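You operate a simulated robot arm through the tools that you are given. There is no shell and no other tool. Be economical: measure what you need, move in short steps, check, and stop when the job is done.

Carry out the task below with a simulated robot arm. There is one attempt and no reset: what you move stays moved.

Task
Take the brown valve carton from the top of the workbench and put it on the shelf under the steel table. Then fetch the brown silencer carton from the top of the workbench and stand it on top of the grey box there. Then take the blue tape roll from the top of the steel table and put it in the orange bucket. Then put one of the small brown cartons from the upper shelf of the blue rack on the top of the green cabinet. The order counts. Set down upright: brown valve carton, brown silencer carton, small brown carton.

Only the result counts: the job must be done as asked and must still hold three seconds after the hand-in. Knocking over, shifting, dropping, spilling or breaking anything else fails it.

Robot
A 7-joint arm with a two-finger parallel gripper on a trunk, on a base that drives. Base frame: it is fixed to the floor where the robot stands at the start and does not move with it; the origin is under the middle of the robot, x ahead of it, y to its left, z up; the surface under the hand at the start is at about z = 850. Lengths are in mm, angles in rad, forces in N, time in s.
Its first joint turns from -2.897 to 2.897 rad. Places, roughly: blue tape roll (6x6x2 cm) [1300, 400, 800]; brown silencer carton [1000, 0, 1000]; brown valve carton [500, 0, 1000]; grey box (9x9x5 cm) [1300, 100, 900]; orange bucket (22x21x19 cm) [1100, 100, 900]; shelf under the steel table [1500, 600, 300]; small brown carton [7500, -750, 1250]; top of the green cabinet [7600, 400, 900]. Payload 3.43 kg.
The tool frame sits at the grasp point between the pads (the TCP): z along the fingers, y along the line on which they close. The tips reach 30 mm beyond it. Largest opening 94 mm; finger width 28, thickness 10; the body of the gripper, 50 by 96 mm, starts 55 mm behind the TCP.
Orientation is that of the tool frame in the base frame, as a unit quaternion [x, y, z, w]. With the fingers straight down and closing along the base's y, the tool's x points along the base's -x, its y along +y and its z along -z.

Tools
- The arm moves only by the tool servo_tool. Its argument "series" is a list of rows, each a list of 6 numbers: the shift along the tool's x, y, z in mm, then the turn, a rotation vector about the tool's x, y, z in rad. In form: [[tx, ty, tz, rx, ry, rz], ...]. A call has 1 to 12 rows; each row shifts and turns the commanded pose from where the row before left it, along the tool's axes as they then stand. "grip" is the opening, from 0 (shut) to 1 (fully open), set as the call begins (left out, the last holds). A row lasts 0.2 s, in which the tool goes at most 50 mm and 0.15 rad; a call with a longer step from one row to the next is refused whole, and so is a gripper value outside its range. A pose out of reach is approached as far as the arm can. The call stops where the force on the tool passes 40 N (or 10 N more than at its start, if that is more) or the arm is blocked; 0.2 s more then pass. The fingers move at their own pace (about 45 mm/s each) and stop on an object; they squeeze with about 40 N. The grip force told is the motor's: it shows also when the fingers shut on nothing. Time passes only in rows, and 0.2 s behind the last, so rows that do not move let the fingers close. It gives the time, the measured TCP pose, the force on the tool (base axes), the opening and the grip force at its end, in the units of the frame above (readings bear some noise), with the torque about the TCP (base axes, N m) and any sound that the robot's microphone picked up, and new pictures: "views" is both (left out), scene, wrist or none.
- Cameras (640 x 400 px; columns grow to the right, rows downward): "scene" is now at [481.6, 149.9, 1306.2]; the picture's right is [-0.72, -0.69, 0.00], its down [-0.39, 0.41, -0.83] and it looks along [0.57, -0.60, -0.56] (base axes); focal length 214 px, centre (320, 200). "wrist" rides on the gripper at [76, 14, -102] in the tool frame; the picture's right is [-0.18, 0.98, 0.00], its down [-0.75, -0.14, -0.64] and it looks along [-0.63, -0.12, 0.77] (tool axes); focal length 243 px, centre (320, 200). There is no depth. A picture from a camera that has moved, and an enlarged one, comes with that camera's place and axes in the base frame and with its lens.
- move_column(by): slides the trunk up (or, below 0, down) by that many mm; the arm and the scene camera ride with it, the base frame stays. It gives what a move gives, with no picture.
- roll_base(legs): drives the robot by 1 to 6 legs, each [ahead, left, turn to the left] in mm, mm and rad, along the robot's own axes; the way and the turn of a leg run together, so that a leg with both is an arc; at most 1500 mm and 3.142 rad a leg. The arm and the cameras ride along, it lands a little off, and it stops where it bumps. It gives what a move gives, and a new picture of the scene camera.
- aim_head(pan, tilt): turns the head with the scene camera to pan (to the left, within 1.798 rad either way) and tilt (down, from -0.506 to 1.204), counted from straight ahead of the robot. It gives what a move gives, and a new picture of the scene camera.
- close_up(camera, box): a new picture of the part [left, top, right, bottom] of that camera's present view, enlarged. It takes no simulated time.
- sign_off(): hands the job in; it is judged then, once.

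Go step by step. Nothing tells you exact positions but the pictures and the camera data: compare them with the known pose of the tool, close in by small moves and look again before you grip or let go. The budget is 165 turns and 260 pictures, counting those below and the enlarged ones. Unless the task says otherwise, let go and move clear before handing in.

The tools are called after ">>>" by a JSON object that holds its "method" and its "body". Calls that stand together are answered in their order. servo_tool: Moves the arm, as the interface text tells. Its arguments: {"type":"object","properties":{"series":{"type":"array","items":{"type":"array","items":{"type":"number"}}},"grip":{"type":"number"},"views":{"type":"string","enum":["both","scene","wrist","none"]}},"required":["series"]} The other tools are called the same way: move_column (by) slides the trunk up or down; roll_base (legs) drives the base; aim_head (pan, tilt) turns the head that bears the scene camera; close_up (camera, box) takes an enlarged picture of a part of a camera's view; sign_off () hands the job in.

At the start:

```text
time: 0.0
ee_pos: [671.0, -182.1, 1199.2]
tcp_rot: [0.0, 1.0, 0.0, 0.0]
contact_force: [0.3, 0.2, 0.0]
moment: [0.02, 0.01, -0.01]
opening: 94.0
grasp_force: 0.1
trunk travel left (down, up): [-400.0, 90.0]
robot x, y, heading: [-0.5, 3.0, 0.002]
head pan, tilt: [-0.808, 0.597]
```

scene: 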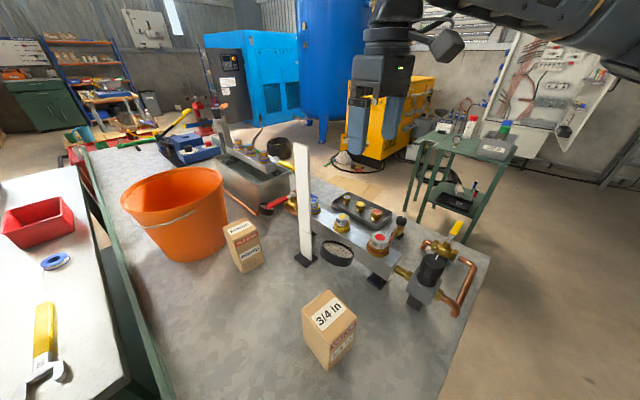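
wrist: 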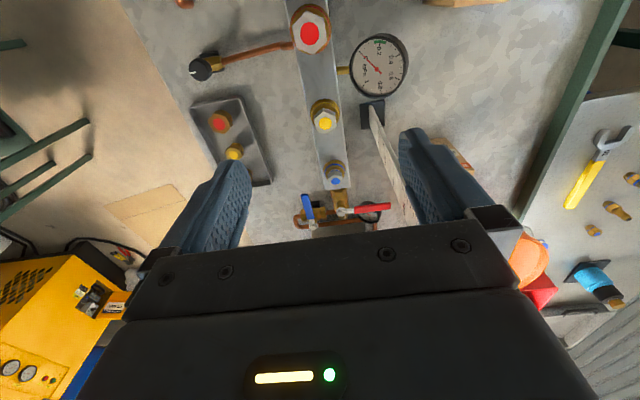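

I see two cartons on the workbench, the bucket, and the steel table on the left. I'll zoom in to read labels and find the grey box.

>>> {"method": "close_up", "body": {"camera": "scene", "box": [200, 180, 400, 380]}}

>>> {"method": "close_up", "body": {"camera": "scene", "box": [60, 80, 320, 240]}}

>>> {"method": "aim_head", "body": {"pan": 0.5, "tilt": 0.6}}

```text
2.00 times, centred on (300, 280) of scene
camera zoom: at [481.6, 149.9, 1306.2], right [-0.72, -0.69, 0.0], down [-0.39, 0.41, -0.83], along [0.57, -0.6, -0.56], focal length 429 px, centre (360, 40)
```

zoom: 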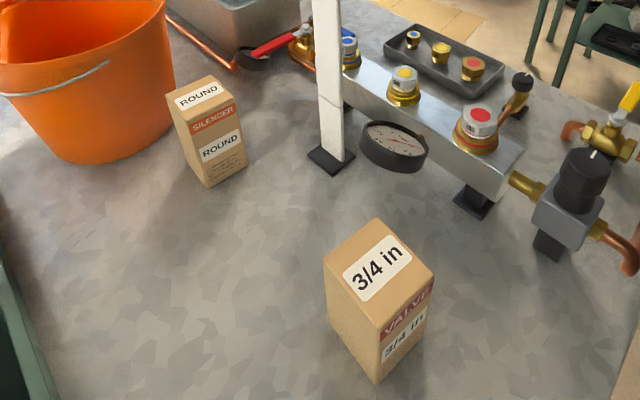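

```text
2.46 times, centred on (190, 160) of scene
camera zoom: at [481.6, 149.9, 1306.2], right [-0.72, -0.69, 0.0], down [-0.39, 0.41, -0.83], along [0.57, -0.6, -0.56], focal length 528 px, centre (640, 298)
```

zoom: 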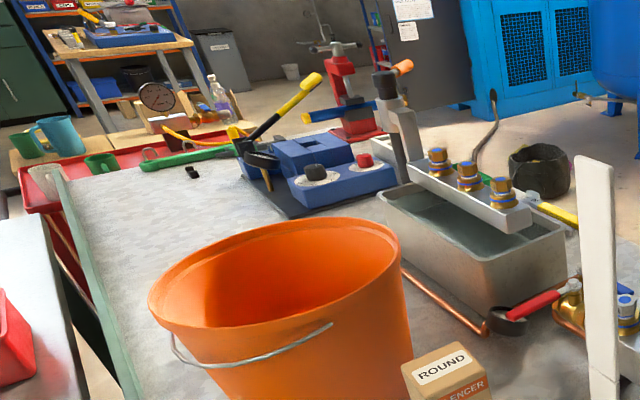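

```text
time: 1.5
ee_pos: [670.9, -183.3, 1199.9]
tcp_rot: [0.0, 1.0, 0.0, 0.0]
contact_force: [0.2, -0.2, -0.4]
moment: [-0.02, -0.01, 0.03]
opening: 94.1
grasp_force: 0.0
trunk travel left (down, up): [-400.0, 90.0]
robot x, y, heading: [0.7, 0.6, -0.0]
head pan, tilt: [0.499, 0.6]
camera scene: at [498.0, 256.1, 1305.8], right [0.48, -0.88, 0.0], down [-0.5, -0.27, -0.83], along [0.72, 0.39, -0.56], focal length 214 px, centre (320, 200)
```

scene: 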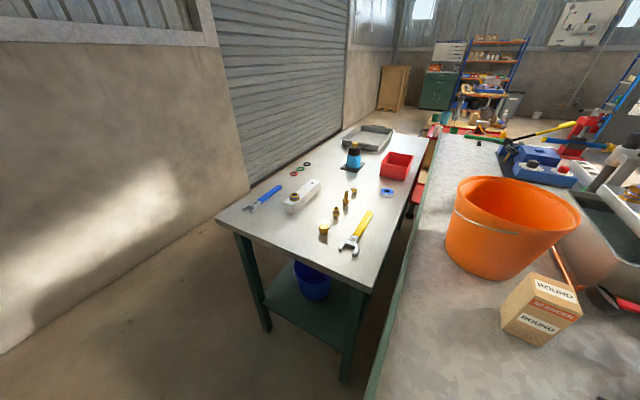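

The "3/4 in" VALVE carton is near [600,-10], the silencer carton near the bucket, and the steel table is left, about x 850–2000, y 290–900. The grey box is hidden so far; I'll look around more.

>>> {"method": "aim_head", "body": {"pan": 0.0, "tilt": 1.1}}

>>> {"method": "aim_head", "body": {"pan": 0.0, "tilt": 0.4}}

>>> {"method": "aim_head", "body": {"pan": 1.2, "tilt": 0.9}}

```text
time: 2.4
ee_pos: [671.3, -184.0, 1199.7]
tcp_rot: [0.001, 1.0, 0.0, 0.0]
contact_force: [0.1, -1.0, -0.8]
moment: [0.02, 0.03, 0.0]
opening: 94.0
grasp_force: 0.1
trunk travel left (down, up): [-400.0, 90.0]
robot x, y, heading: [2.0, 2.2, 0.006]
head pan, tilt: [0.0, 1.1]
camera scene: at [483.6, 213.9, 1267.3], right [0.0, -1.0, 0.0], down [-0.89, 0.0, -0.45], along [0.45, 0.0, -0.89], focal length 214 px, centre (320, 200)
```

scene: 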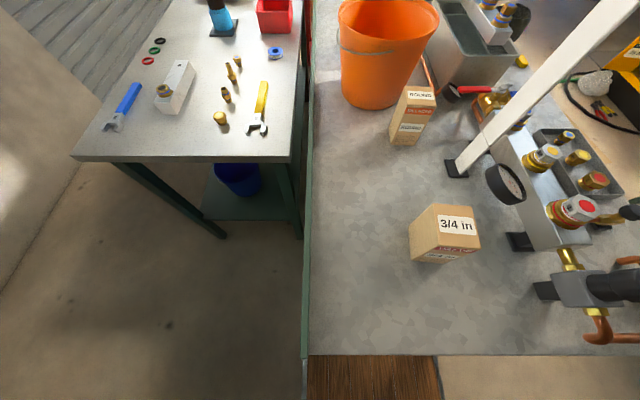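

```text
time: 3.5
ee_pos: [670.9, -183.3, 1199.7]
tcp_rot: [0.0, 1.0, 0.0, -0.001]
contact_force: [1.2, -0.1, 0.5]
moment: [0.0, 0.04, 0.01]
opening: 94.1
grasp_force: 0.1
trunk travel left (down, up): [-400.0, 90.0]
robot x, y, heading: [-1.1, -1.4, -0.001]
head pan, tilt: [0.0, 0.4]
camera scene: at [513.0, 213.8, 1324.0], right [0.0, -1.0, 0.0], down [-0.39, 0.0, -0.92], along [0.92, 0.0, -0.39], focal length 214 px, centre (320, 200)
```

scene: 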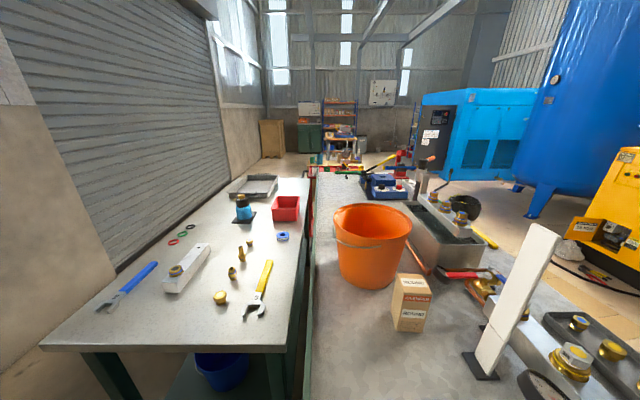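

```text
time: 4.9
ee_pos: [671.0, -182.9, 1198.7]
tcp_rot: [0.001, 1.0, 0.0, 0.0]
contact_force: [0.4, -0.2, -0.5]
moment: [0.0, -0.01, 0.01]
opening: 93.9
grasp_force: 0.0
trunk travel left (down, up): [-400.0, 90.0]
robot x, y, heading: [1.0, -1.1, 0.003]
head pan, tilt: [1.201, 0.901]
camera scene: at [447.8, 284.2, 1281.1], right [0.93, -0.36, 0.0], down [-0.28, -0.73, -0.62], along [0.23, 0.58, -0.78], focal length 214 px, centre (320, 200)
```

scene: 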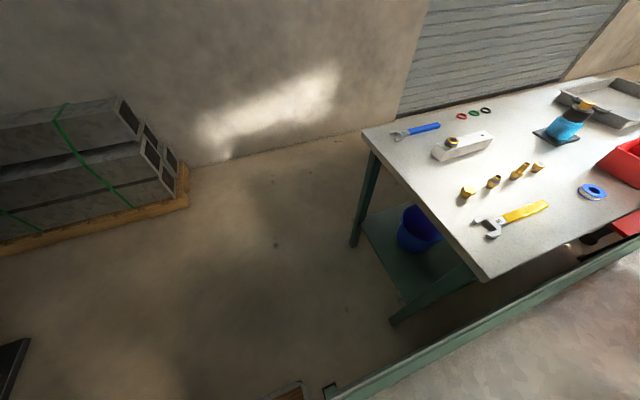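

The steel-table shelf opens toward me at about x=865, y 340–790. Next I'll measure the valve carton precisely.

>>> {"method": "aim_head", "body": {"pan": -0.3, "tilt": 1.1}}

>>> {"method": "close_up", "body": {"camera": "scene", "box": [260, 60, 460, 260]}}

```text
time: 6.5
ee_pos: [670.5, -184.2, 1199.9]
tcp_rot: [0.0, 1.0, 0.0, 0.0]
contact_force: [-0.1, -1.0, 0.0]
moment: [-0.02, 0.0, 0.0]
opening: 94.3
grasp_force: 0.0
trunk travel left (down, up): [-400.0, 90.0]
robot x, y, heading: [5.5, 2.2, 0.002]
head pan, tilt: [-0.3, 1.1]
camera scene: at [480.7, 195.2, 1267.2], right [-0.3, -0.96, 0.0], down [-0.85, 0.26, -0.45], along [0.43, -0.13, -0.89], focal length 214 px, centre (320, 200)
```

scene: 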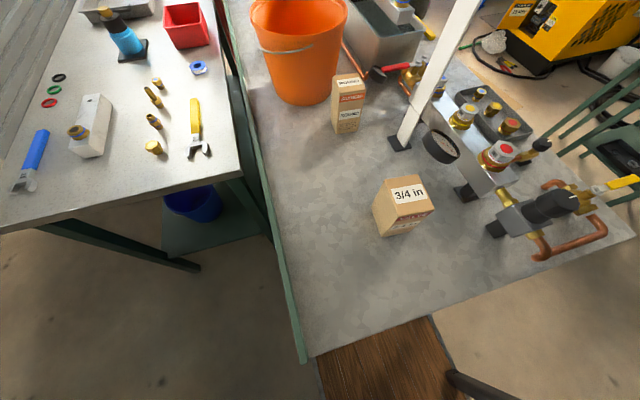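

```text
2.00 times, centred on (360, 160) of scene
camera zoom: at [480.7, 195.2, 1267.2], right [-0.3, -0.96, 0.0], down [-0.85, 0.26, -0.45], along [0.43, -0.13, -0.89], focal length 429 px, centre (240, 280)
```

zoom: 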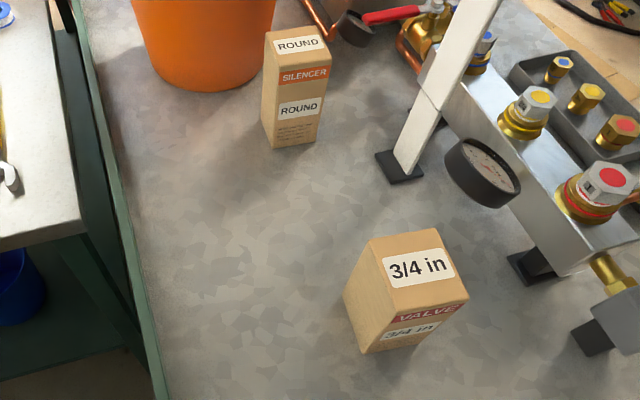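

Valve carton: about 70×77×95 mm, centred at [600,-3], yaw about −5°. I'll grasp it with the tool pitched 45° forward so it can go under the steel table; first I back up a bit.

>>> {"method": "roll_base", "body": {"legs": [[-150, 0, 0]]}}

>>> {"method": "servo_tool", "body": {"series": [[3, 36, 20, 0, 0, 0.03], [3, 36, 30, 0, 0, 0.03], [3, 36, 30, 0, 0, 0.03], [3, 36, 30, 0, 0, 0], [0, 36, 30, 0, 0, 0], [0, 0, 0, 0, -0.131, 0], [0, 0, 0, 0, -0.131, 0], [0, 0, 0, 0, -0.131, 0], [0, 0, 0, 0, -0.131, 0], [0, 0, 0, 0, -0.131, 0], [0, 0, 0, 0, -0.131, 0]], "grip": 1}}

```text
time: 7.8
ee_pos: [518.8, -184.5, 1199.7]
tcp_rot: [0.002, 1.0, 0.0, 0.0]
contact_force: [0.9, 0.6, 0.2]
moment: [-0.01, 0.0, -0.02]
opening: 94.1
grasp_force: 0.1
trunk travel left (down, up): [-400.0, 90.0]
robot x, y, heading: [-148.7, -2.1, -0.003]
head pan, tilt: [-0.3, 1.1]
camera scene: at [329.3, 194.0, 1267.2], right [-0.3, -0.95, 0.0], down [-0.85, 0.27, -0.45], along [0.43, -0.14, -0.89], focal length 214 px, centre (320, 200)
```

scene: 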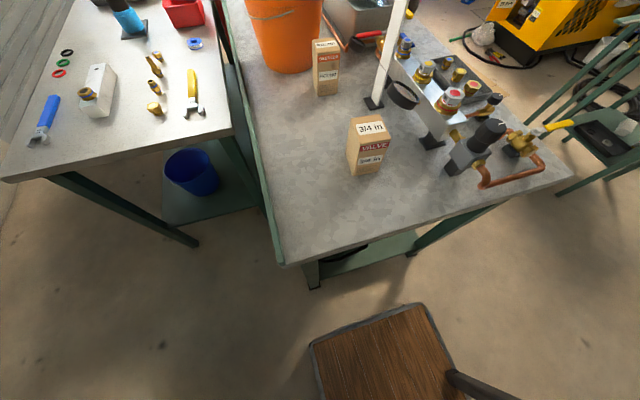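

```text
time: 10.2
ee_pos: [577.5, -2.5, 1046.5]
tcp_rot: [0.043, 0.923, -0.018, 0.382]
contact_force: [-0.1, -0.1, -0.4]
moment: [0.01, -0.02, 0.0]
opening: 94.1
grasp_force: 0.1
out of reach, approached as far as the arm can: row 8, 9, 10, 11
trunk travel left (down, up): [-400.0, 90.0]
robot x, y, heading: [-154.6, 2.6, -0.009]
head pan, tilt: [-0.3, 1.1]
camera scene: at [329.2, 194.0, 1267.2], right [-0.3, -0.95, 0.0], down [-0.85, 0.27, -0.45], along [0.43, -0.14, -0.89], focal length 214 px, centre (320, 200)
camera wrist: at [452.0, 25.0, 1063.5], right [0.22, 0.97, 0.13], down [0.06, -0.15, 0.99], along [0.97, -0.21, -0.09], focal length 243 px, centre (320, 200)
```

scene: 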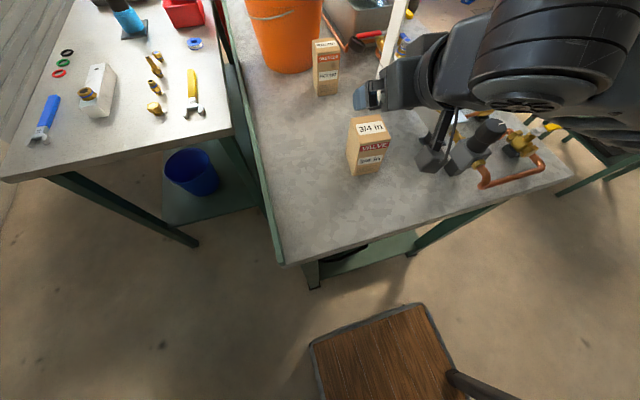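
wrist: 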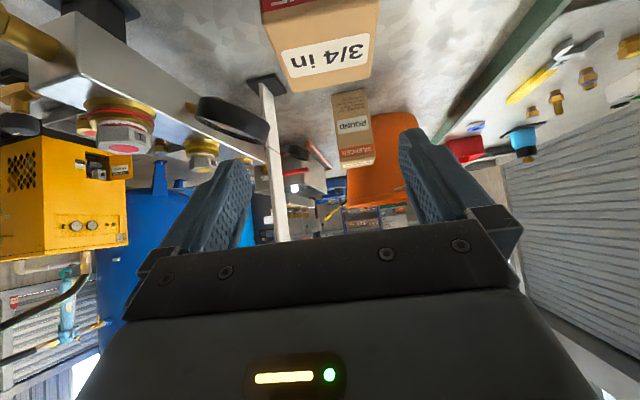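

The 45° pose is too close to the robot here, so I'll back up another 130 mm, and zoom to re-measure the carton.

>>> {"method": "roll_base", "body": {"legs": [[-130, 0, 0]]}}

>>> {"method": "close_up", "body": {"camera": "scene", "box": [290, 20, 450, 180]}}

```text
time: 11.5
ee_pos: [453.0, -1.2, 1045.8]
tcp_rot: [0.043, 0.922, -0.018, 0.383]
contact_force: [-0.4, -0.1, 0.9]
moment: [-0.01, 0.02, -0.01]
opening: 94.0
grasp_force: 0.0
trunk travel left (down, up): [-400.0, 90.0]
robot x, y, heading: [-276.9, 0.6, -0.001]
head pan, tilt: [-0.3, 1.1]
camera scene: at [202.7, 194.7, 1267.2], right [-0.3, -0.95, 0.0], down [-0.85, 0.27, -0.45], along [0.43, -0.14, -0.89], focal length 214 px, centre (320, 200)
```

scene: 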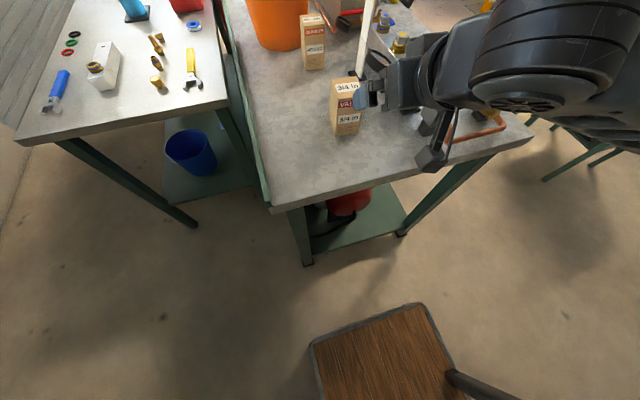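

```text
2.50 times, centred on (370, 100) of scene
camera zoom: at [202.7, 194.7, 1267.2], right [-0.3, -0.95, 0.0], down [-0.85, 0.27, -0.45], along [0.43, -0.14, -0.89], focal length 536 px, centre (195, 450)
```

zoom: 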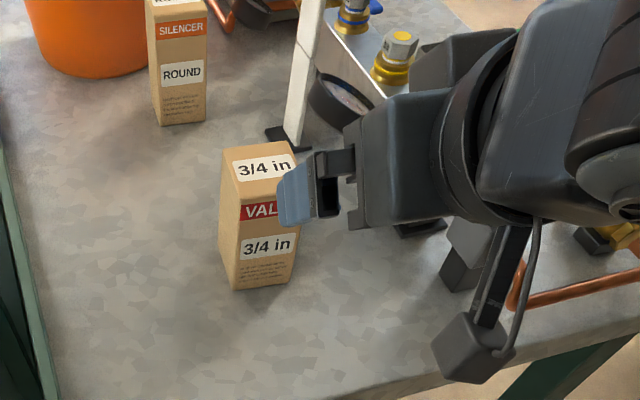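

The fingers' approach line leads nearly to the carton. I'll shift y by about +15, advance 80 mm and check.

>>> {"method": "servo_tool", "body": {"series": [[0, 8, 40, 0, 0, 0], [0, 8, 40, 0, 0, 0], [0, 0, 0, 0, 0, 0]]}}

>>> {"method": "close_up", "body": {"camera": "scene", "box": [290, 20, 450, 180]}}

```text
time: 12.3
ee_pos: [513.2, 10.4, 990.6]
tcp_rot: [0.043, 0.923, -0.019, 0.383]
contact_force: [0.3, -0.5, 0.3]
moment: [-0.03, -0.01, 0.0]
opening: 93.9
grasp_force: 0.1
trunk travel left (down, up): [-400.0, 90.0]
robot x, y, heading: [-279.4, 1.3, -0.003]
head pan, tilt: [-0.3, 1.1]
camera scene: at [202.6, 194.7, 1267.3], right [-0.3, -0.95, 0.0], down [-0.85, 0.27, -0.45], along [0.43, -0.14, -0.89], focal length 214 px, centre (320, 200)
camera wrist: at [387.9, 37.9, 1008.8], right [0.22, 0.97, 0.13], down [0.07, -0.15, 0.99], along [0.97, -0.21, -0.1], focal length 243 px, centre (320, 200)
```

scene: 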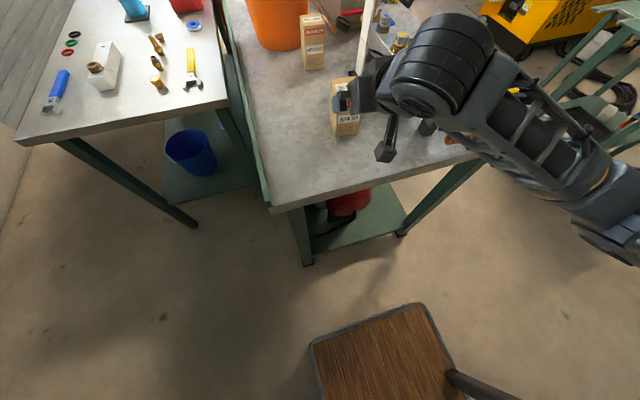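
wrist: 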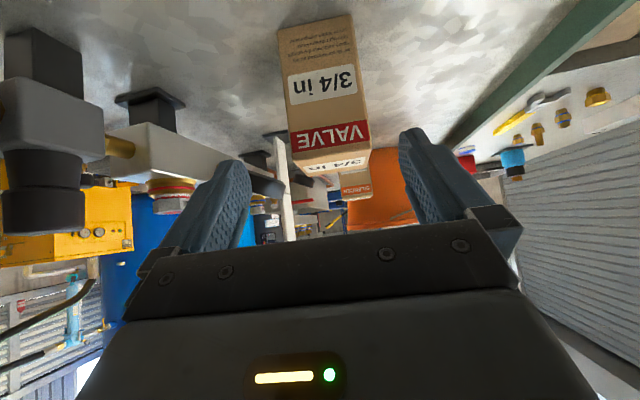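

```text
2.50 times, centred on (370, 100) of scene
camera zoom: at [202.6, 194.7, 1267.3], right [-0.3, -0.95, 0.0], down [-0.85, 0.27, -0.45], along [0.43, -0.14, -0.89], focal length 536 px, centre (195, 450)
```

zoom: 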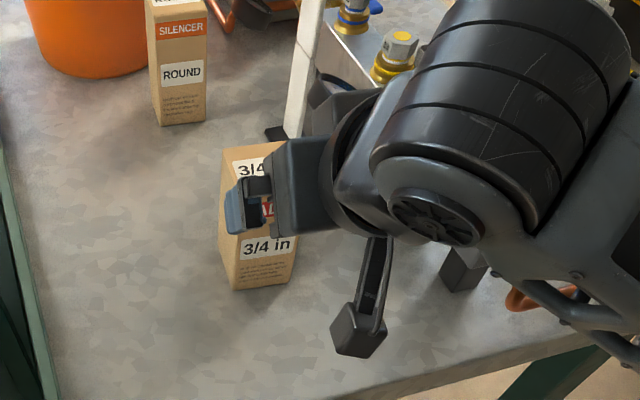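

Carton about 60×60×104 mm, front face centre near [562,10]; it is centred between the fingers. Advancing 100 mm and closing.

>>> {"method": "servo_tool", "body": {"series": [[1, 0, 25, 0, 0, 0], [1, 0, 25, 0, 0, 0], [1, 0, 25, 0, 0, 0], [1, 0, 25, 0, 0, 0], [0, 0, 0, 0, 0, 0]]}}

```text
time: 13.5
ee_pos: [579.0, 4.3, 914.8]
tcp_rot: [0.043, 0.923, -0.019, 0.382]
contact_force: [0.2, 0.5, -0.2]
moment: [-0.02, 0.01, 0.01]
opening: 94.0
grasp_force: 0.1
trunk travel left (down, up): [-400.0, 90.0]
robot x, y, heading: [-274.6, 2.2, -0.003]
head pan, tilt: [-0.3, 1.1]
camera scene: at [202.6, 194.7, 1267.2], right [-0.3, -0.95, 0.0], down [-0.85, 0.27, -0.45], along [0.43, -0.14, -0.89], focal length 214 px, centre (320, 200)
camera wrist: at [453.2, 31.4, 932.5], right [0.22, 0.97, 0.13], down [0.07, -0.15, 0.99], along [0.97, -0.21, -0.1], focal length 243 px, centre (320, 200)
```

scene: 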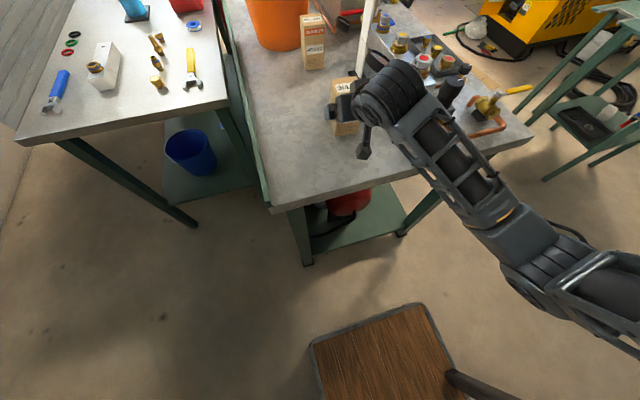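
wrist: 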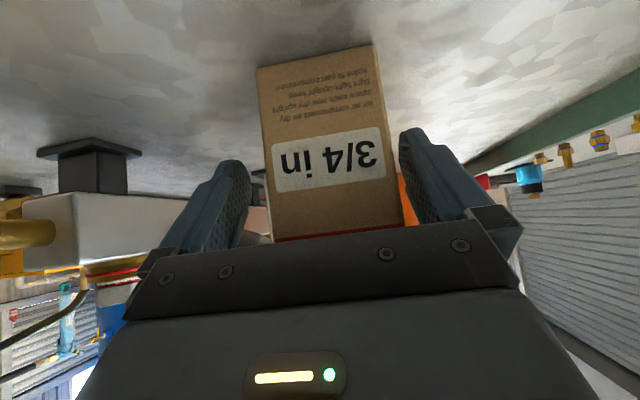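

The carton stands between the pads; closing the gripper.

>>> {"method": "servo_tool", "body": {"series": [[0, 0, 0, 0, 0, 0], [0, 0, 0, 0, 0, 0], [0, 0, 0, 0, 0, 0], [0, 0, 0, 0, 0, 0], [0, 0, 0, 0, 0, 0]], "grip": 0, "views": "wrist"}}

```text
time: 14.7
ee_pos: [578.3, 4.6, 914.0]
tcp_rot: [0.043, 0.923, -0.018, 0.382]
contact_force: [0.0, 2.0, 0.8]
moment: [0.25, -0.09, 0.09]
opening: 66.6
grasp_force: 40.2
trunk travel left (down, up): [-400.0, 90.0]
robot x, y, heading: [-278.4, 1.3, -0.001]
head pan, tilt: [-0.3, 1.1]
camera wrist: at [453.0, 31.7, 932.7], right [0.22, 0.97, 0.13], down [0.07, -0.15, 0.99], along [0.97, -0.21, -0.1], focal length 243 px, centre (320, 200)
```

wrist: 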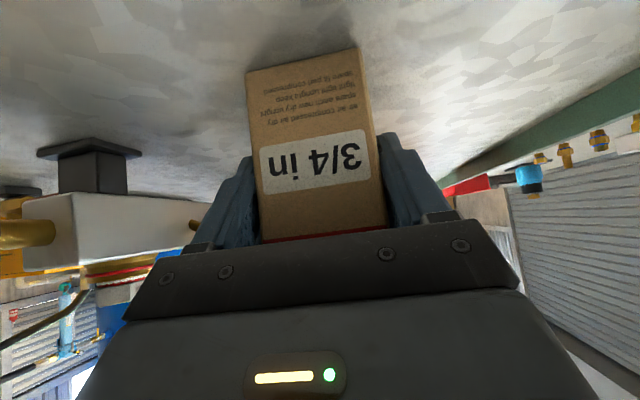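

Gripped (opening 66.6). Lifting straight up.

>>> {"method": "servo_tool", "body": {"series": [[-14, 0, -14, 0, 0, 0], [-28, 0, -28, 0, 0, 0], [-28, 0, -28, 0, 0, 0], [-28, 0, -28, 0, 0, 0], [-28, 0, -28, 0, 0, 0], [0, 0, 0, 0, 0, 0]], "views": "wrist"}}

>>> {"method": "aim_head", "body": {"pan": 0.3, "tilt": 0.7}}

```text
time: 16.1
ee_pos: [578.1, 0.5, 1094.1]
tcp_rot: [0.042, 0.923, -0.017, 0.383]
contact_force: [0.1, 0.3, -3.4]
moment: [0.01, 0.08, 0.01]
opening: 66.3
grasp_force: 39.9
trunk travel left (down, up): [-400.0, 90.0]
robot x, y, heading: [-277.6, 3.5, 0.003]
head pan, tilt: [-0.3, 1.1]
camera wrist: at [453.0, 28.3, 1112.3], right [0.22, 0.97, 0.13], down [0.07, -0.15, 0.99], along [0.97, -0.21, -0.1], focal length 243 px, centre (320, 200)
```

wrist: 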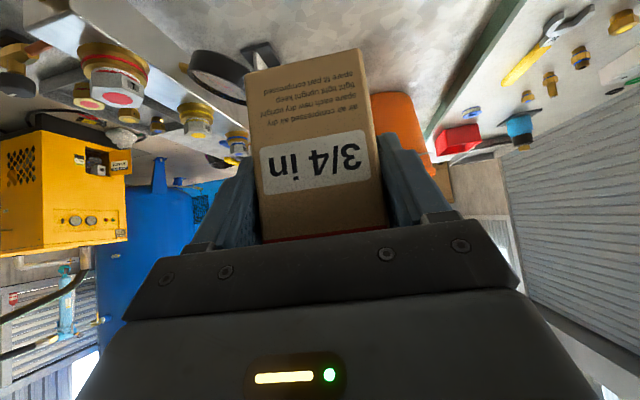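

```text
time: 17.1
ee_pos: [579.0, 1.1, 1093.6]
tcp_rot: [0.043, 0.923, -0.018, 0.383]
contact_force: [-0.1, 0.2, -4.0]
moment: [0.01, 0.04, -0.02]
opening: 66.6
grasp_force: 40.1
trunk travel left (down, up): [-400.0, 90.0]
robot x, y, heading: [-277.4, 0.2, -0.0]
head pan, tilt: [0.3, 0.7]
camera scene: at [223.7, 238.4, 1297.1], right [0.29, -0.96, 0.0], down [-0.62, -0.19, -0.76], along [0.73, 0.22, -0.64], focal length 214 px, centre (320, 200)
```

scene: 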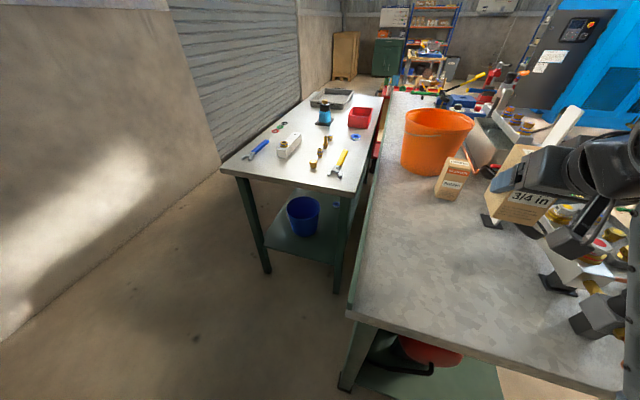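

Lifted. Now I roll left by 450 so that the arm faces the end of the steel table, then lower the trunk and look at the shelf.

>>> {"method": "roll_base", "body": {"legs": [[0, 450, 0]]}}

>>> {"method": "move_column", "body": {"by": -400}}

>>> {"method": "aim_head", "body": {"pan": 0.0, "tilt": 0.5}}

```text
time: 19.9
ee_pos: [582.7, 461.3, 1093.9]
tcp_rot: [0.046, 0.923, -0.019, 0.382]
contact_force: [0.2, 0.8, -4.6]
moment: [0.02, 0.11, -0.01]
opening: 66.3
grasp_force: 40.0
trunk travel left (down, up): [-400.0, 90.0]
robot x, y, heading: [-276.4, 470.4, -0.012]
head pan, tilt: [0.3, 0.7]
camera scene: at [228.6, 702.0, 1297.1], right [0.29, -0.96, 0.0], down [-0.62, -0.18, -0.76], along [0.73, 0.22, -0.64], focal length 214 px, centre (320, 200)
```

scene: 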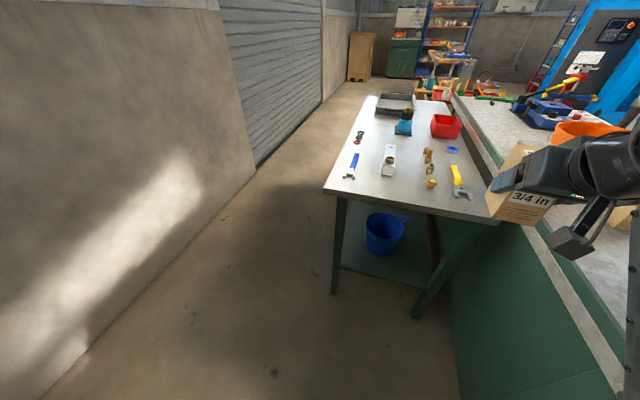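

```text
time: 23.7
ee_pos: [581.3, 461.6, 694.1]
tcp_rot: [0.046, 0.922, -0.02, 0.383]
contact_force: [0.1, -0.2, -4.4]
moment: [0.02, 0.07, 0.03]
opening: 66.4
grasp_force: 39.7
trunk travel left (down, up): [0.0, 490.0]
robot x, y, heading: [-275.0, 468.0, -0.012]
head pan, tilt: [0.3, 0.7]
```

```text
time: 24.5
ee_pos: [582.5, 461.9, 693.1]
tcp_rot: [0.046, 0.923, -0.019, 0.382]
contact_force: [-0.6, -0.1, -4.2]
moment: [0.02, 0.08, 0.01]
opening: 66.4
grasp_force: 40.5
trunk travel left (down, up): [0.0, 490.0]
robot x, y, heading: [-278.6, 468.4, -0.013]
head pan, tilt: [0.0, 0.499]
camera scene: at [238.1, 676.8, 914.8], right [-0.01, -1.0, 0.0], down [-0.48, 0.0, -0.88], along [0.88, -0.01, -0.48], focal length 214 px, centre (320, 200)
```

scene: 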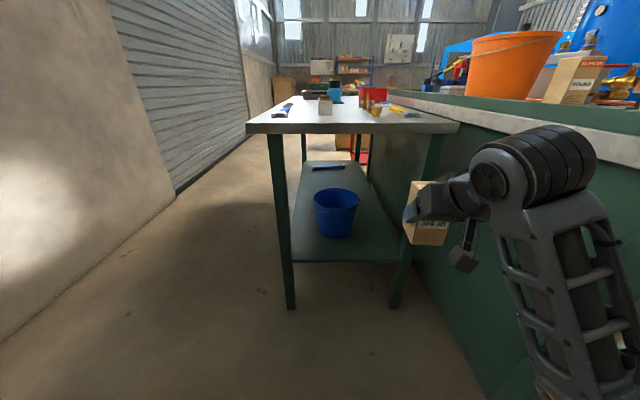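

The shelf is at z≈292 with its front edge at x≈875, the right leg at y≈317 and the blue bucket at about [1038,588]. I'll put the carton around [930,442]. First lower the arm in front of the table.

>>> {"method": "servo_tool", "body": {"series": [[35, 0, 35, 0, 0, 0], [35, 0, 35, 0, 0, 0], [35, 0, 35, 0, 0, 0], [35, 0, 35, 0, 0, 0], [35, 0, 35, 0, 0, 0], [15, 0, 15, 0, 0, 0], [0, 0, 0, 0, 0, 0]]}}

```text
time: 26.1
ee_pos: [579.2, 459.5, 425.1]
tcp_rot: [0.046, 0.923, -0.019, 0.381]
contact_force: [0.4, 0.1, -4.5]
moment: [0.01, 0.11, 0.02]
opening: 66.3
grasp_force: 40.3
trunk travel left (down, up): [0.0, 490.0]
robot x, y, heading: [-274.9, 471.5, -0.017]
head pan, tilt: [0.0, 0.499]
camera scene: at [238.1, 676.8, 914.9], right [-0.01, -1.0, 0.0], down [-0.48, 0.0, -0.88], along [0.88, -0.01, -0.48], focal length 214 px, centre (320, 200)
camera wrist: at [452.9, 488.4, 443.7], right [0.23, 0.96, 0.13], down [0.06, -0.15, 0.99], along [0.97, -0.22, -0.1], focal length 243 px, centre (320, 200)
```

scene: 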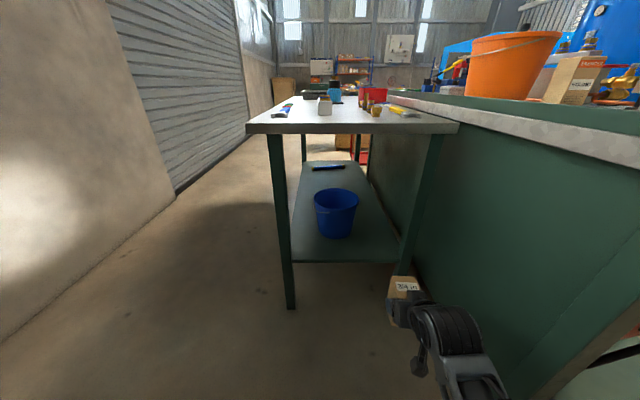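
wrist: 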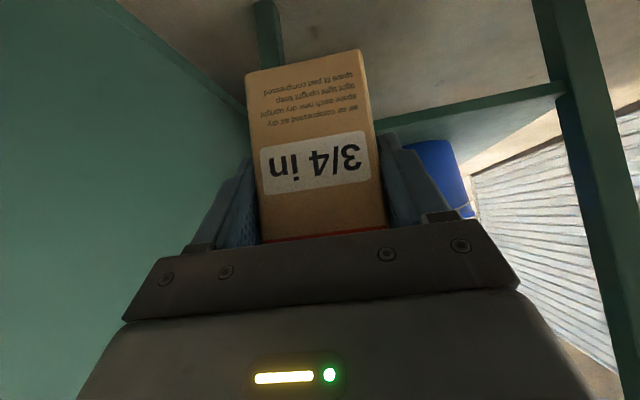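

Clear. Driving ahead about 290 to bring the carton over the shelf's front.

>>> {"method": "roll_base", "body": {"legs": [[290, 0, 0.01]]}}

>>> {"method": "aim_head", "body": {"pan": -0.2, "tilt": 0.75}}

>>> {"method": "servo_tool", "body": {"series": [[0, 0, 0, 0, 0, 0]], "views": "wrist"}}

```text
time: 28.1
ee_pos: [865.7, 475.2, 425.8]
tcp_rot: [0.038, 0.923, -0.016, 0.382]
contact_force: [-0.4, -0.6, -3.9]
moment: [0.01, 0.11, 0.01]
opening: 66.4
grasp_force: 40.1
trunk travel left (down, up): [0.0, 490.0]
robot x, y, heading: [8.9, 468.1, 0.008]
head pan, tilt: [0.0, 0.499]
camera scene: at [521.0, 685.8, 914.9], right [0.01, -1.0, 0.0], down [-0.48, 0.0, -0.88], along [0.88, 0.01, -0.48], focal length 214 px, centre (320, 200)
```

scene: 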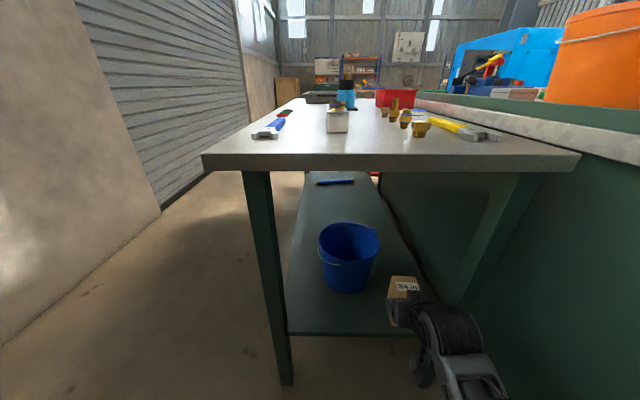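

```text
time: 28.9
ee_pos: [865.2, 475.5, 426.2]
tcp_rot: [0.038, 0.923, -0.016, 0.382]
contact_force: [0.1, 0.3, -3.7]
moment: [0.0, 0.07, 0.01]
opening: 66.2
grasp_force: 40.3
trunk travel left (down, up): [0.0, 490.0]
robot x, y, heading: [10.1, 470.7, 0.008]
head pan, tilt: [-0.201, 0.75]
camera scene: at [511.4, 669.2, 893.0], right [-0.19, -0.98, 0.0], down [-0.67, 0.13, -0.73], along [0.72, -0.14, -0.68], focal length 214 px, centre (320, 200)
```

scene: 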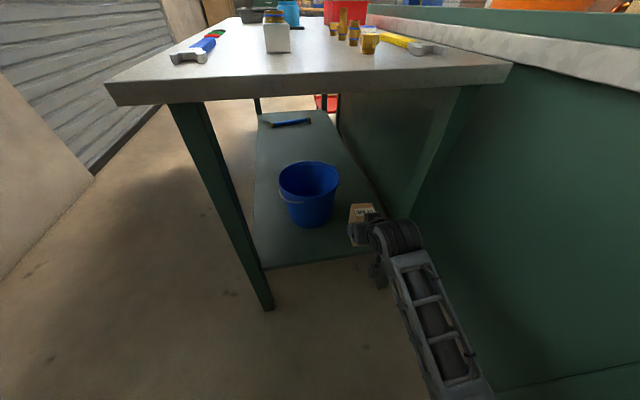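

```text
time: 29.3
ee_pos: [865.9, 474.6, 425.4]
tcp_rot: [0.038, 0.923, -0.016, 0.382]
contact_force: [-0.2, -0.1, -4.7]
moment: [-0.03, 0.08, 0.02]
opening: 65.8
grasp_force: 40.0
trunk travel left (down, up): [0.0, 490.0]
robot x, y, heading: [10.7, 469.0, 0.008]
head pan, tilt: [-0.201, 0.75]
camera wrist: at [739.2, 501.3, 444.0], right [0.21, 0.97, 0.13], down [0.07, -0.15, 0.99], along [0.98, -0.2, -0.1], focal length 243 px, centre (320, 200)
```

wrist: 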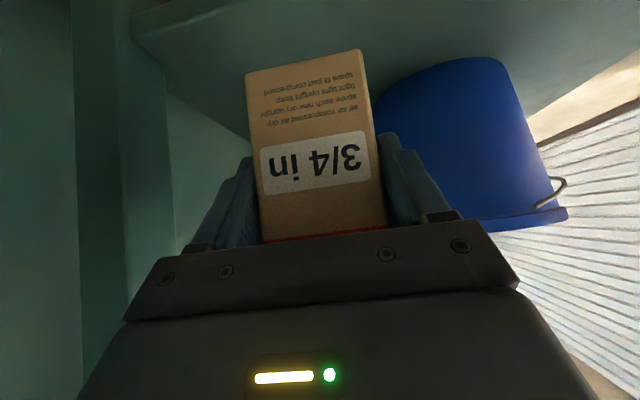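

I'll shift right 30 mm, forward 50 mm and come down to about 25 mm over the shelf, then look.

>>> {"method": "servo_tool", "body": {"series": [[0, -15, 0, 0, 0, 0], [0, -15, 0, 0, 0, 0], [-18, 0, 18, 0, 0, 0], [-18, 0, 18, 0, 0, 0], [14, 0, 14, 0, 0, 0], [14, 0, 14, 0, 0, 0], [0, 0, 0, 0, 0, 0]]}}

>>> {"method": "close_up", "body": {"camera": "scene", "box": [240, 130, 440, 290]}}

```text
time: 30.9
ee_pos: [914.4, 442.8, 386.7]
tcp_rot: [0.038, 0.923, -0.016, 0.382]
contact_force: [0.7, 0.2, -4.2]
moment: [0.03, 0.12, 0.01]
opening: 66.0
grasp_force: 40.1
trunk travel left (down, up): [0.0, 490.0]
robot x, y, heading: [15.3, 466.8, 0.01]
head pan, tilt: [-0.201, 0.75]
camera scene: at [511.4, 669.1, 892.9], right [-0.19, -0.98, 0.0], down [-0.67, 0.13, -0.73], along [0.72, -0.14, -0.68], focal length 214 px, centre (320, 200)
camera wrist: at [788.2, 468.2, 404.8], right [0.21, 0.97, 0.13], down [0.07, -0.15, 0.99], along [0.98, -0.2, -0.1], focal length 243 px, centre (320, 200)
```

scene: 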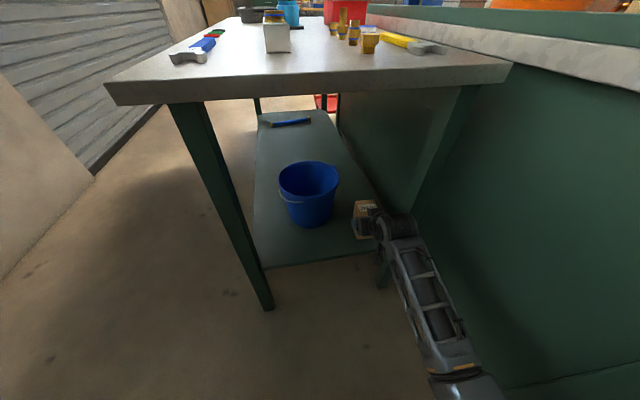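
wrist: 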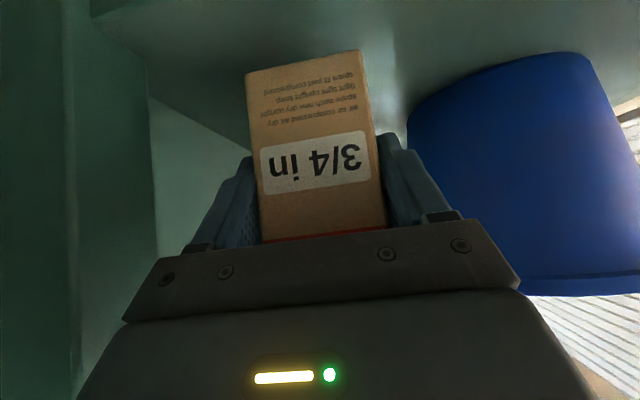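

```text
2.50 times, centred on (340, 210) of scene
camera zoom: at [511.4, 669.1, 892.9], right [-0.19, -0.98, 0.0], down [-0.67, 0.13, -0.73], along [0.72, -0.14, -0.68], focal length 536 px, centre (270, 175)
```

zoom: 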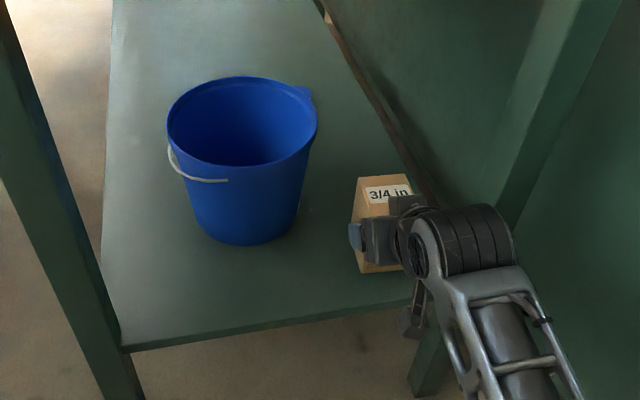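

Over the shelf with good clearance. Lowering gently until contact.

>>> {"method": "servo_tool", "body": {"series": [[5, 0, 5, 0, 0, 0], [5, 0, 5, 0, 0, 0], [2, 0, 2, 0, 0, 0], [2, 0, 2, 0, 0, 0], [2, 0, 2, 0, 0, 0], [2, 0, 2, 0, 0, 0], [0, 0, 0, 0, 0, 0]], "views": "wrist"}}

```text
time: 32.5
ee_pos: [915.5, 441.5, 364.3]
tcp_rot: [0.036, 0.922, -0.015, 0.385]
contact_force: [-8.7, 2.7, 28.3]
moment: [0.35, 1.02, -0.01]
opening: 66.3
grasp_force: 39.7
trunk travel left (down, up): [0.0, 490.0]
robot x, y, heading: [14.4, 466.0, 0.008]
head pan, tilt: [-0.201, 0.75]
camera wrist: at [788.9, 467.3, 381.6], right [0.21, 0.97, 0.13], down [0.06, -0.15, 0.99], along [0.98, -0.2, -0.09], focal length 243 px, centre (320, 200)
```

wrist: 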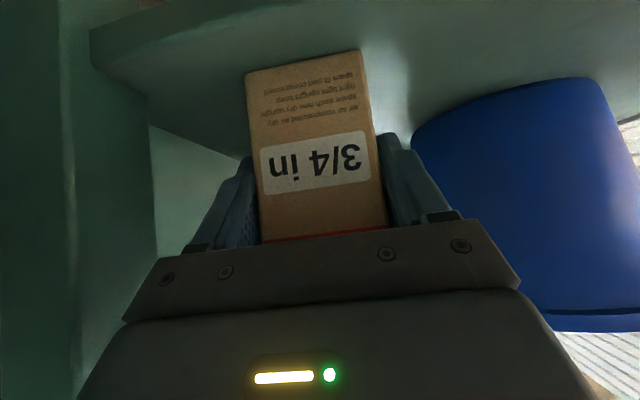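

Contact at z≈364 (shelf at 300). Relaxing slightly and opening.

>>> {"method": "servo_tool", "body": {"series": [[-1.3, 0, -1.3, 0, 0, 0], [0, 0, 0, 0, 0, 0]], "views": "none"}}

>>> {"method": "servo_tool", "body": {"series": [[0, 0, 0, 0, 0, 0], [0, 0, 0, 0, 0, 0], [0, 0, 0, 0, 0, 0]], "grip": 0.95, "views": "wrist"}}

```text
time: 33.1
ee_pos: [914.5, 440.8, 363.3]
tcp_rot: [0.038, 0.922, -0.016, 0.384]
contact_force: [10.1, 1.5, 19.0]
moment: [0.28, -0.9, -0.08]
opening: 66.5
grasp_force: 40.0
trunk travel left (down, up): [0.0, 490.0]
robot x, y, heading: [9.8, 467.9, 0.011]
head pan, tilt: [-0.201, 0.75]
```

```text
time: 33.9
ee_pos: [913.5, 440.7, 361.7]
tcp_rot: [0.038, 0.923, -0.016, 0.382]
contact_force: [1.0, 0.1, -0.5]
moment: [0.01, -0.01, 0.01]
opening: 89.3
grasp_force: 0.0
trunk travel left (down, up): [0.0, 490.0]
robot x, y, heading: [10.6, 469.2, 0.009]
head pan, tilt: [-0.201, 0.75]
camera wrist: at [787.3, 467.4, 380.2], right [0.21, 0.97, 0.13], down [0.07, -0.15, 0.99], along [0.97, -0.2, -0.1], focal length 243 px, centre (320, 200)
```

wrist: 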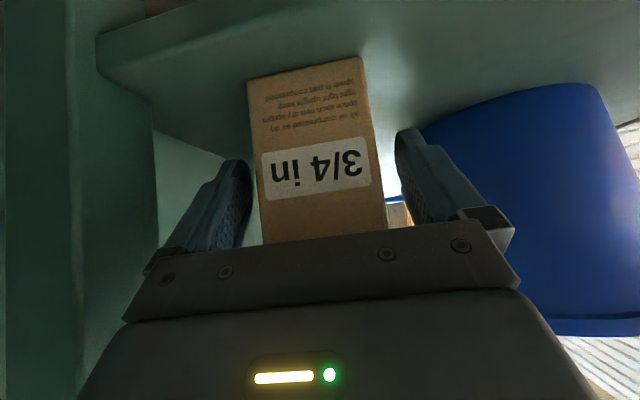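

Released and standing. Retracting along the tool axis, then backing out.

>>> {"method": "servo_tool", "body": {"series": [[0, 0, -15, 0, 0, 0], [0, 0, -25, 0, 0, 0], [0, 0, -35, 0, 0, 0], [0, 0, -35, 0, 0, 0], [0, 0, 0, 0, 0, 0]]}}

>>> {"method": "roll_base", "body": {"legs": [[-290, 0, 0]]}}

```text
time: 35.1
ee_pos: [836.4, 448.1, 440.6]
tcp_rot: [0.038, 0.923, -0.016, 0.381]
contact_force: [0.2, 0.5, 0.1]
moment: [-0.01, 0.02, 0.0]
opening: 89.6
grasp_force: 0.0
trunk travel left (down, up): [0.0, 490.0]
robot x, y, heading: [14.8, 468.1, 0.006]
head pan, tilt: [-0.201, 0.75]
camera scene: at [511.3, 669.1, 893.0], right [-0.19, -0.98, 0.0], down [-0.67, 0.13, -0.73], along [0.72, -0.14, -0.68], focal length 214 px, centre (320, 200)
camera wrist: at [711.4, 473.1, 458.5], right [0.21, 0.97, 0.13], down [0.07, -0.15, 0.99], along [0.98, -0.2, -0.1], focal length 243 px, centre (320, 200)
```

scene: 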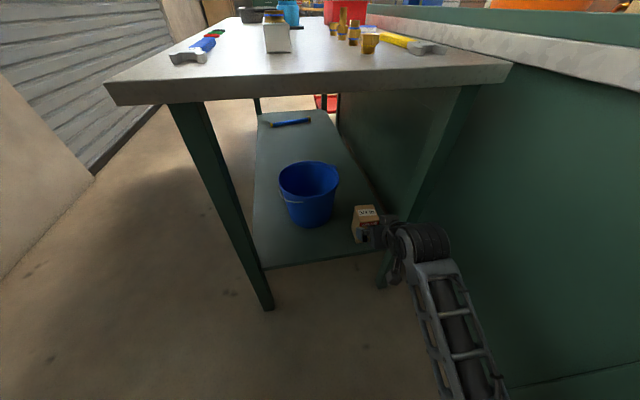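
wrist: 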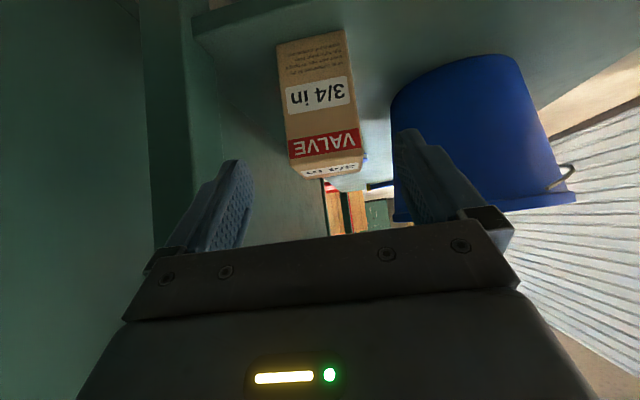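

```text
time: 37.1
ee_pos: [549.6, 445.2, 439.6]
tcp_rot: [0.037, 0.923, -0.015, 0.383]
contact_force: [-0.3, 0.0, -0.4]
moment: [-0.02, -0.01, 0.0]
opening: 89.2
grasp_force: 0.1
trunk travel left (down, up): [0.0, 490.0]
robot x, y, heading: [-271.7, 466.2, 0.006]
head pan, tilt: [-0.201, 0.75]
camera scene: at [223.1, 666.8, 893.0], right [-0.19, -0.98, 0.0], down [-0.67, 0.13, -0.73], along [0.72, -0.14, -0.68], focal length 214 px, centre (320, 200)
```

scene: 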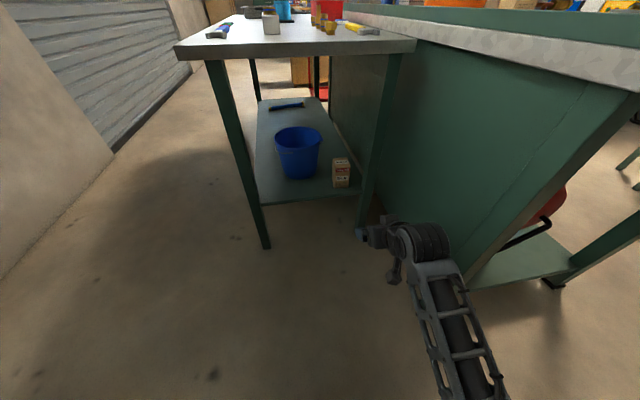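

The valve carton stands on the shelf. Now raise the trunk fully and look over the bench from this side for the grey box.

>>> {"method": "move_column", "body": {"by": 490}}

>>> {"method": "aim_head", "body": {"pan": -0.4, "tilt": 0.4}}

>>> {"method": "close_up", "body": {"camera": "scene", "box": [230, 100, 430, 260]}}

```text
refused: 490 is not a number from -400 to 400
```

```text
time: 37.9
ee_pos: [548.6, 444.0, 439.6]
tcp_rot: [0.037, 0.923, -0.016, 0.383]
contact_force: [0.5, -0.2, -0.6]
moment: [-0.02, 0.02, -0.02]
opening: 89.4
grasp_force: 0.0
trunk travel left (down, up): [0.0, 490.0]
robot x, y, heading: [-278.8, 468.0, 0.01]
head pan, tilt: [-0.4, 0.4]
camera scene: at [227.4, 647.3, 924.0], right [-0.38, -0.92, 0.0], down [-0.36, 0.15, -0.92], along [0.85, -0.35, -0.39], focal length 214 px, centre (320, 200)
```

scene: 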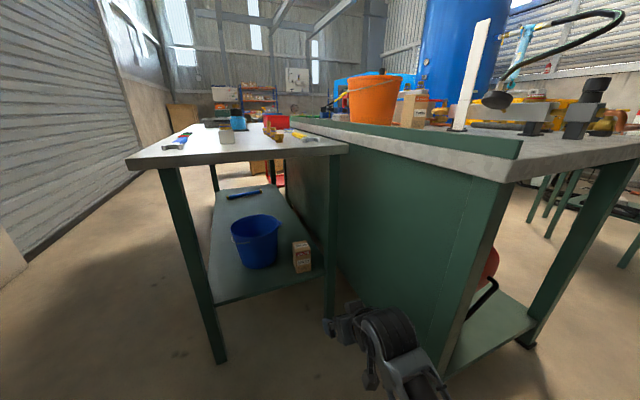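

```text
2.50 times, centred on (330, 180) of scene
camera zoom: at [227.4, 647.3, 924.0], right [-0.38, -0.92, 0.0], down [-0.36, 0.15, -0.92], along [0.85, -0.35, -0.39], focal length 536 px, centre (295, 250)
```

zoom: 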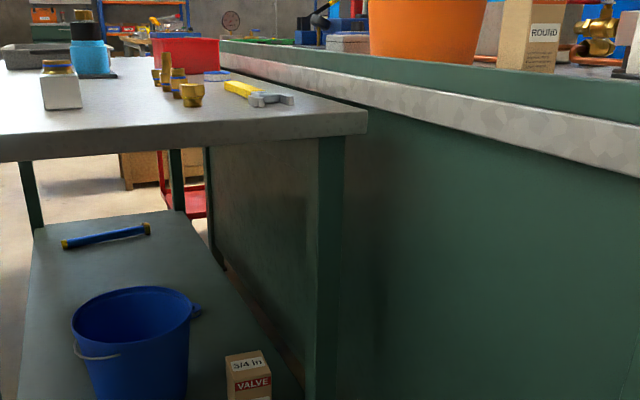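

A small grey box shows just beyond the bucket. Raising the trunk to see better.

>>> {"method": "move_column", "body": {"by": 400}}

>>> {"method": "move_column", "body": {"by": 90}}

>>> {"method": "aim_head", "body": {"pan": -0.4, "tilt": 0.6}}

>>> {"method": "close_up", "body": {"camera": "scene", "box": [230, 60, 430, 220]}}

```text
time: 41.7
ee_pos: [549.0, 444.9, 840.6]
tcp_rot: [0.039, 0.923, -0.016, 0.382]
contact_force: [-0.6, 0.4, 0.3]
moment: [0.02, 0.0, 0.04]
opening: 89.2
grasp_force: 0.1
trunk travel left (down, up): [-400.0, 90.0]
robot x, y, heading: [-278.7, 464.1, 0.006]
head pan, tilt: [-0.4, 0.4]
```

```text
time: 43.0
ee_pos: [549.4, 443.9, 930.7]
tcp_rot: [0.038, 0.923, -0.016, 0.383]
contact_force: [-0.4, 0.0, 0.3]
moment: [0.03, 0.0, -0.03]
opening: 89.3
grasp_force: 0.1
trunk travel left (down, up): [-490.0, 0.0]
robot x, y, heading: [-277.1, 465.8, 0.005]
head pan, tilt: [-0.4, 0.4]
```

```text
time: 43.7
ee_pos: [549.1, 444.5, 930.3]
tcp_rot: [0.038, 0.923, -0.015, 0.382]
contact_force: [0.2, 0.4, 0.8]
moment: [0.0, 0.02, -0.03]
opening: 89.2
grasp_force: 0.1
trunk travel left (down, up): [-490.0, 0.0]
robot x, y, heading: [-278.2, 466.1, 0.006]
head pan, tilt: [-0.4, 0.6]
camera scene: at [223.5, 648.9, 1395.9], right [-0.38, -0.92, 0.0], down [-0.52, 0.22, -0.83], along [0.76, -0.32, -0.56], focal length 214 px, centre (320, 200)
```

scene: 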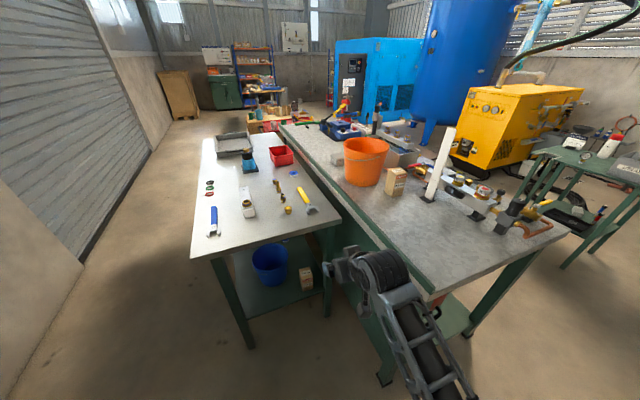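

```text
2.50 times, centred on (330, 140) of scene
camera zoom: at [223.5, 648.9, 1395.9], right [-0.38, -0.92, 0.0], down [-0.52, 0.22, -0.83], along [0.76, -0.32, -0.56], focal length 536 px, centre (295, 350)
```

zoom: 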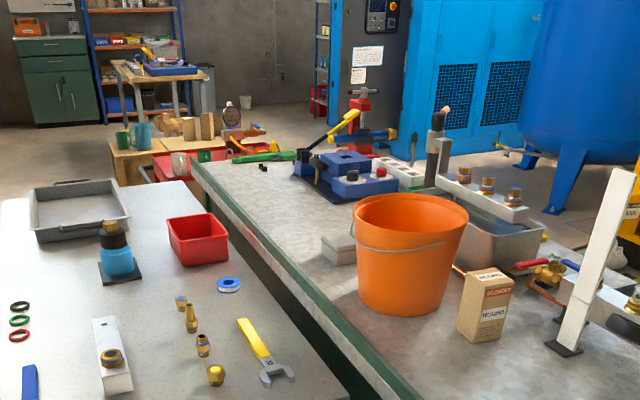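

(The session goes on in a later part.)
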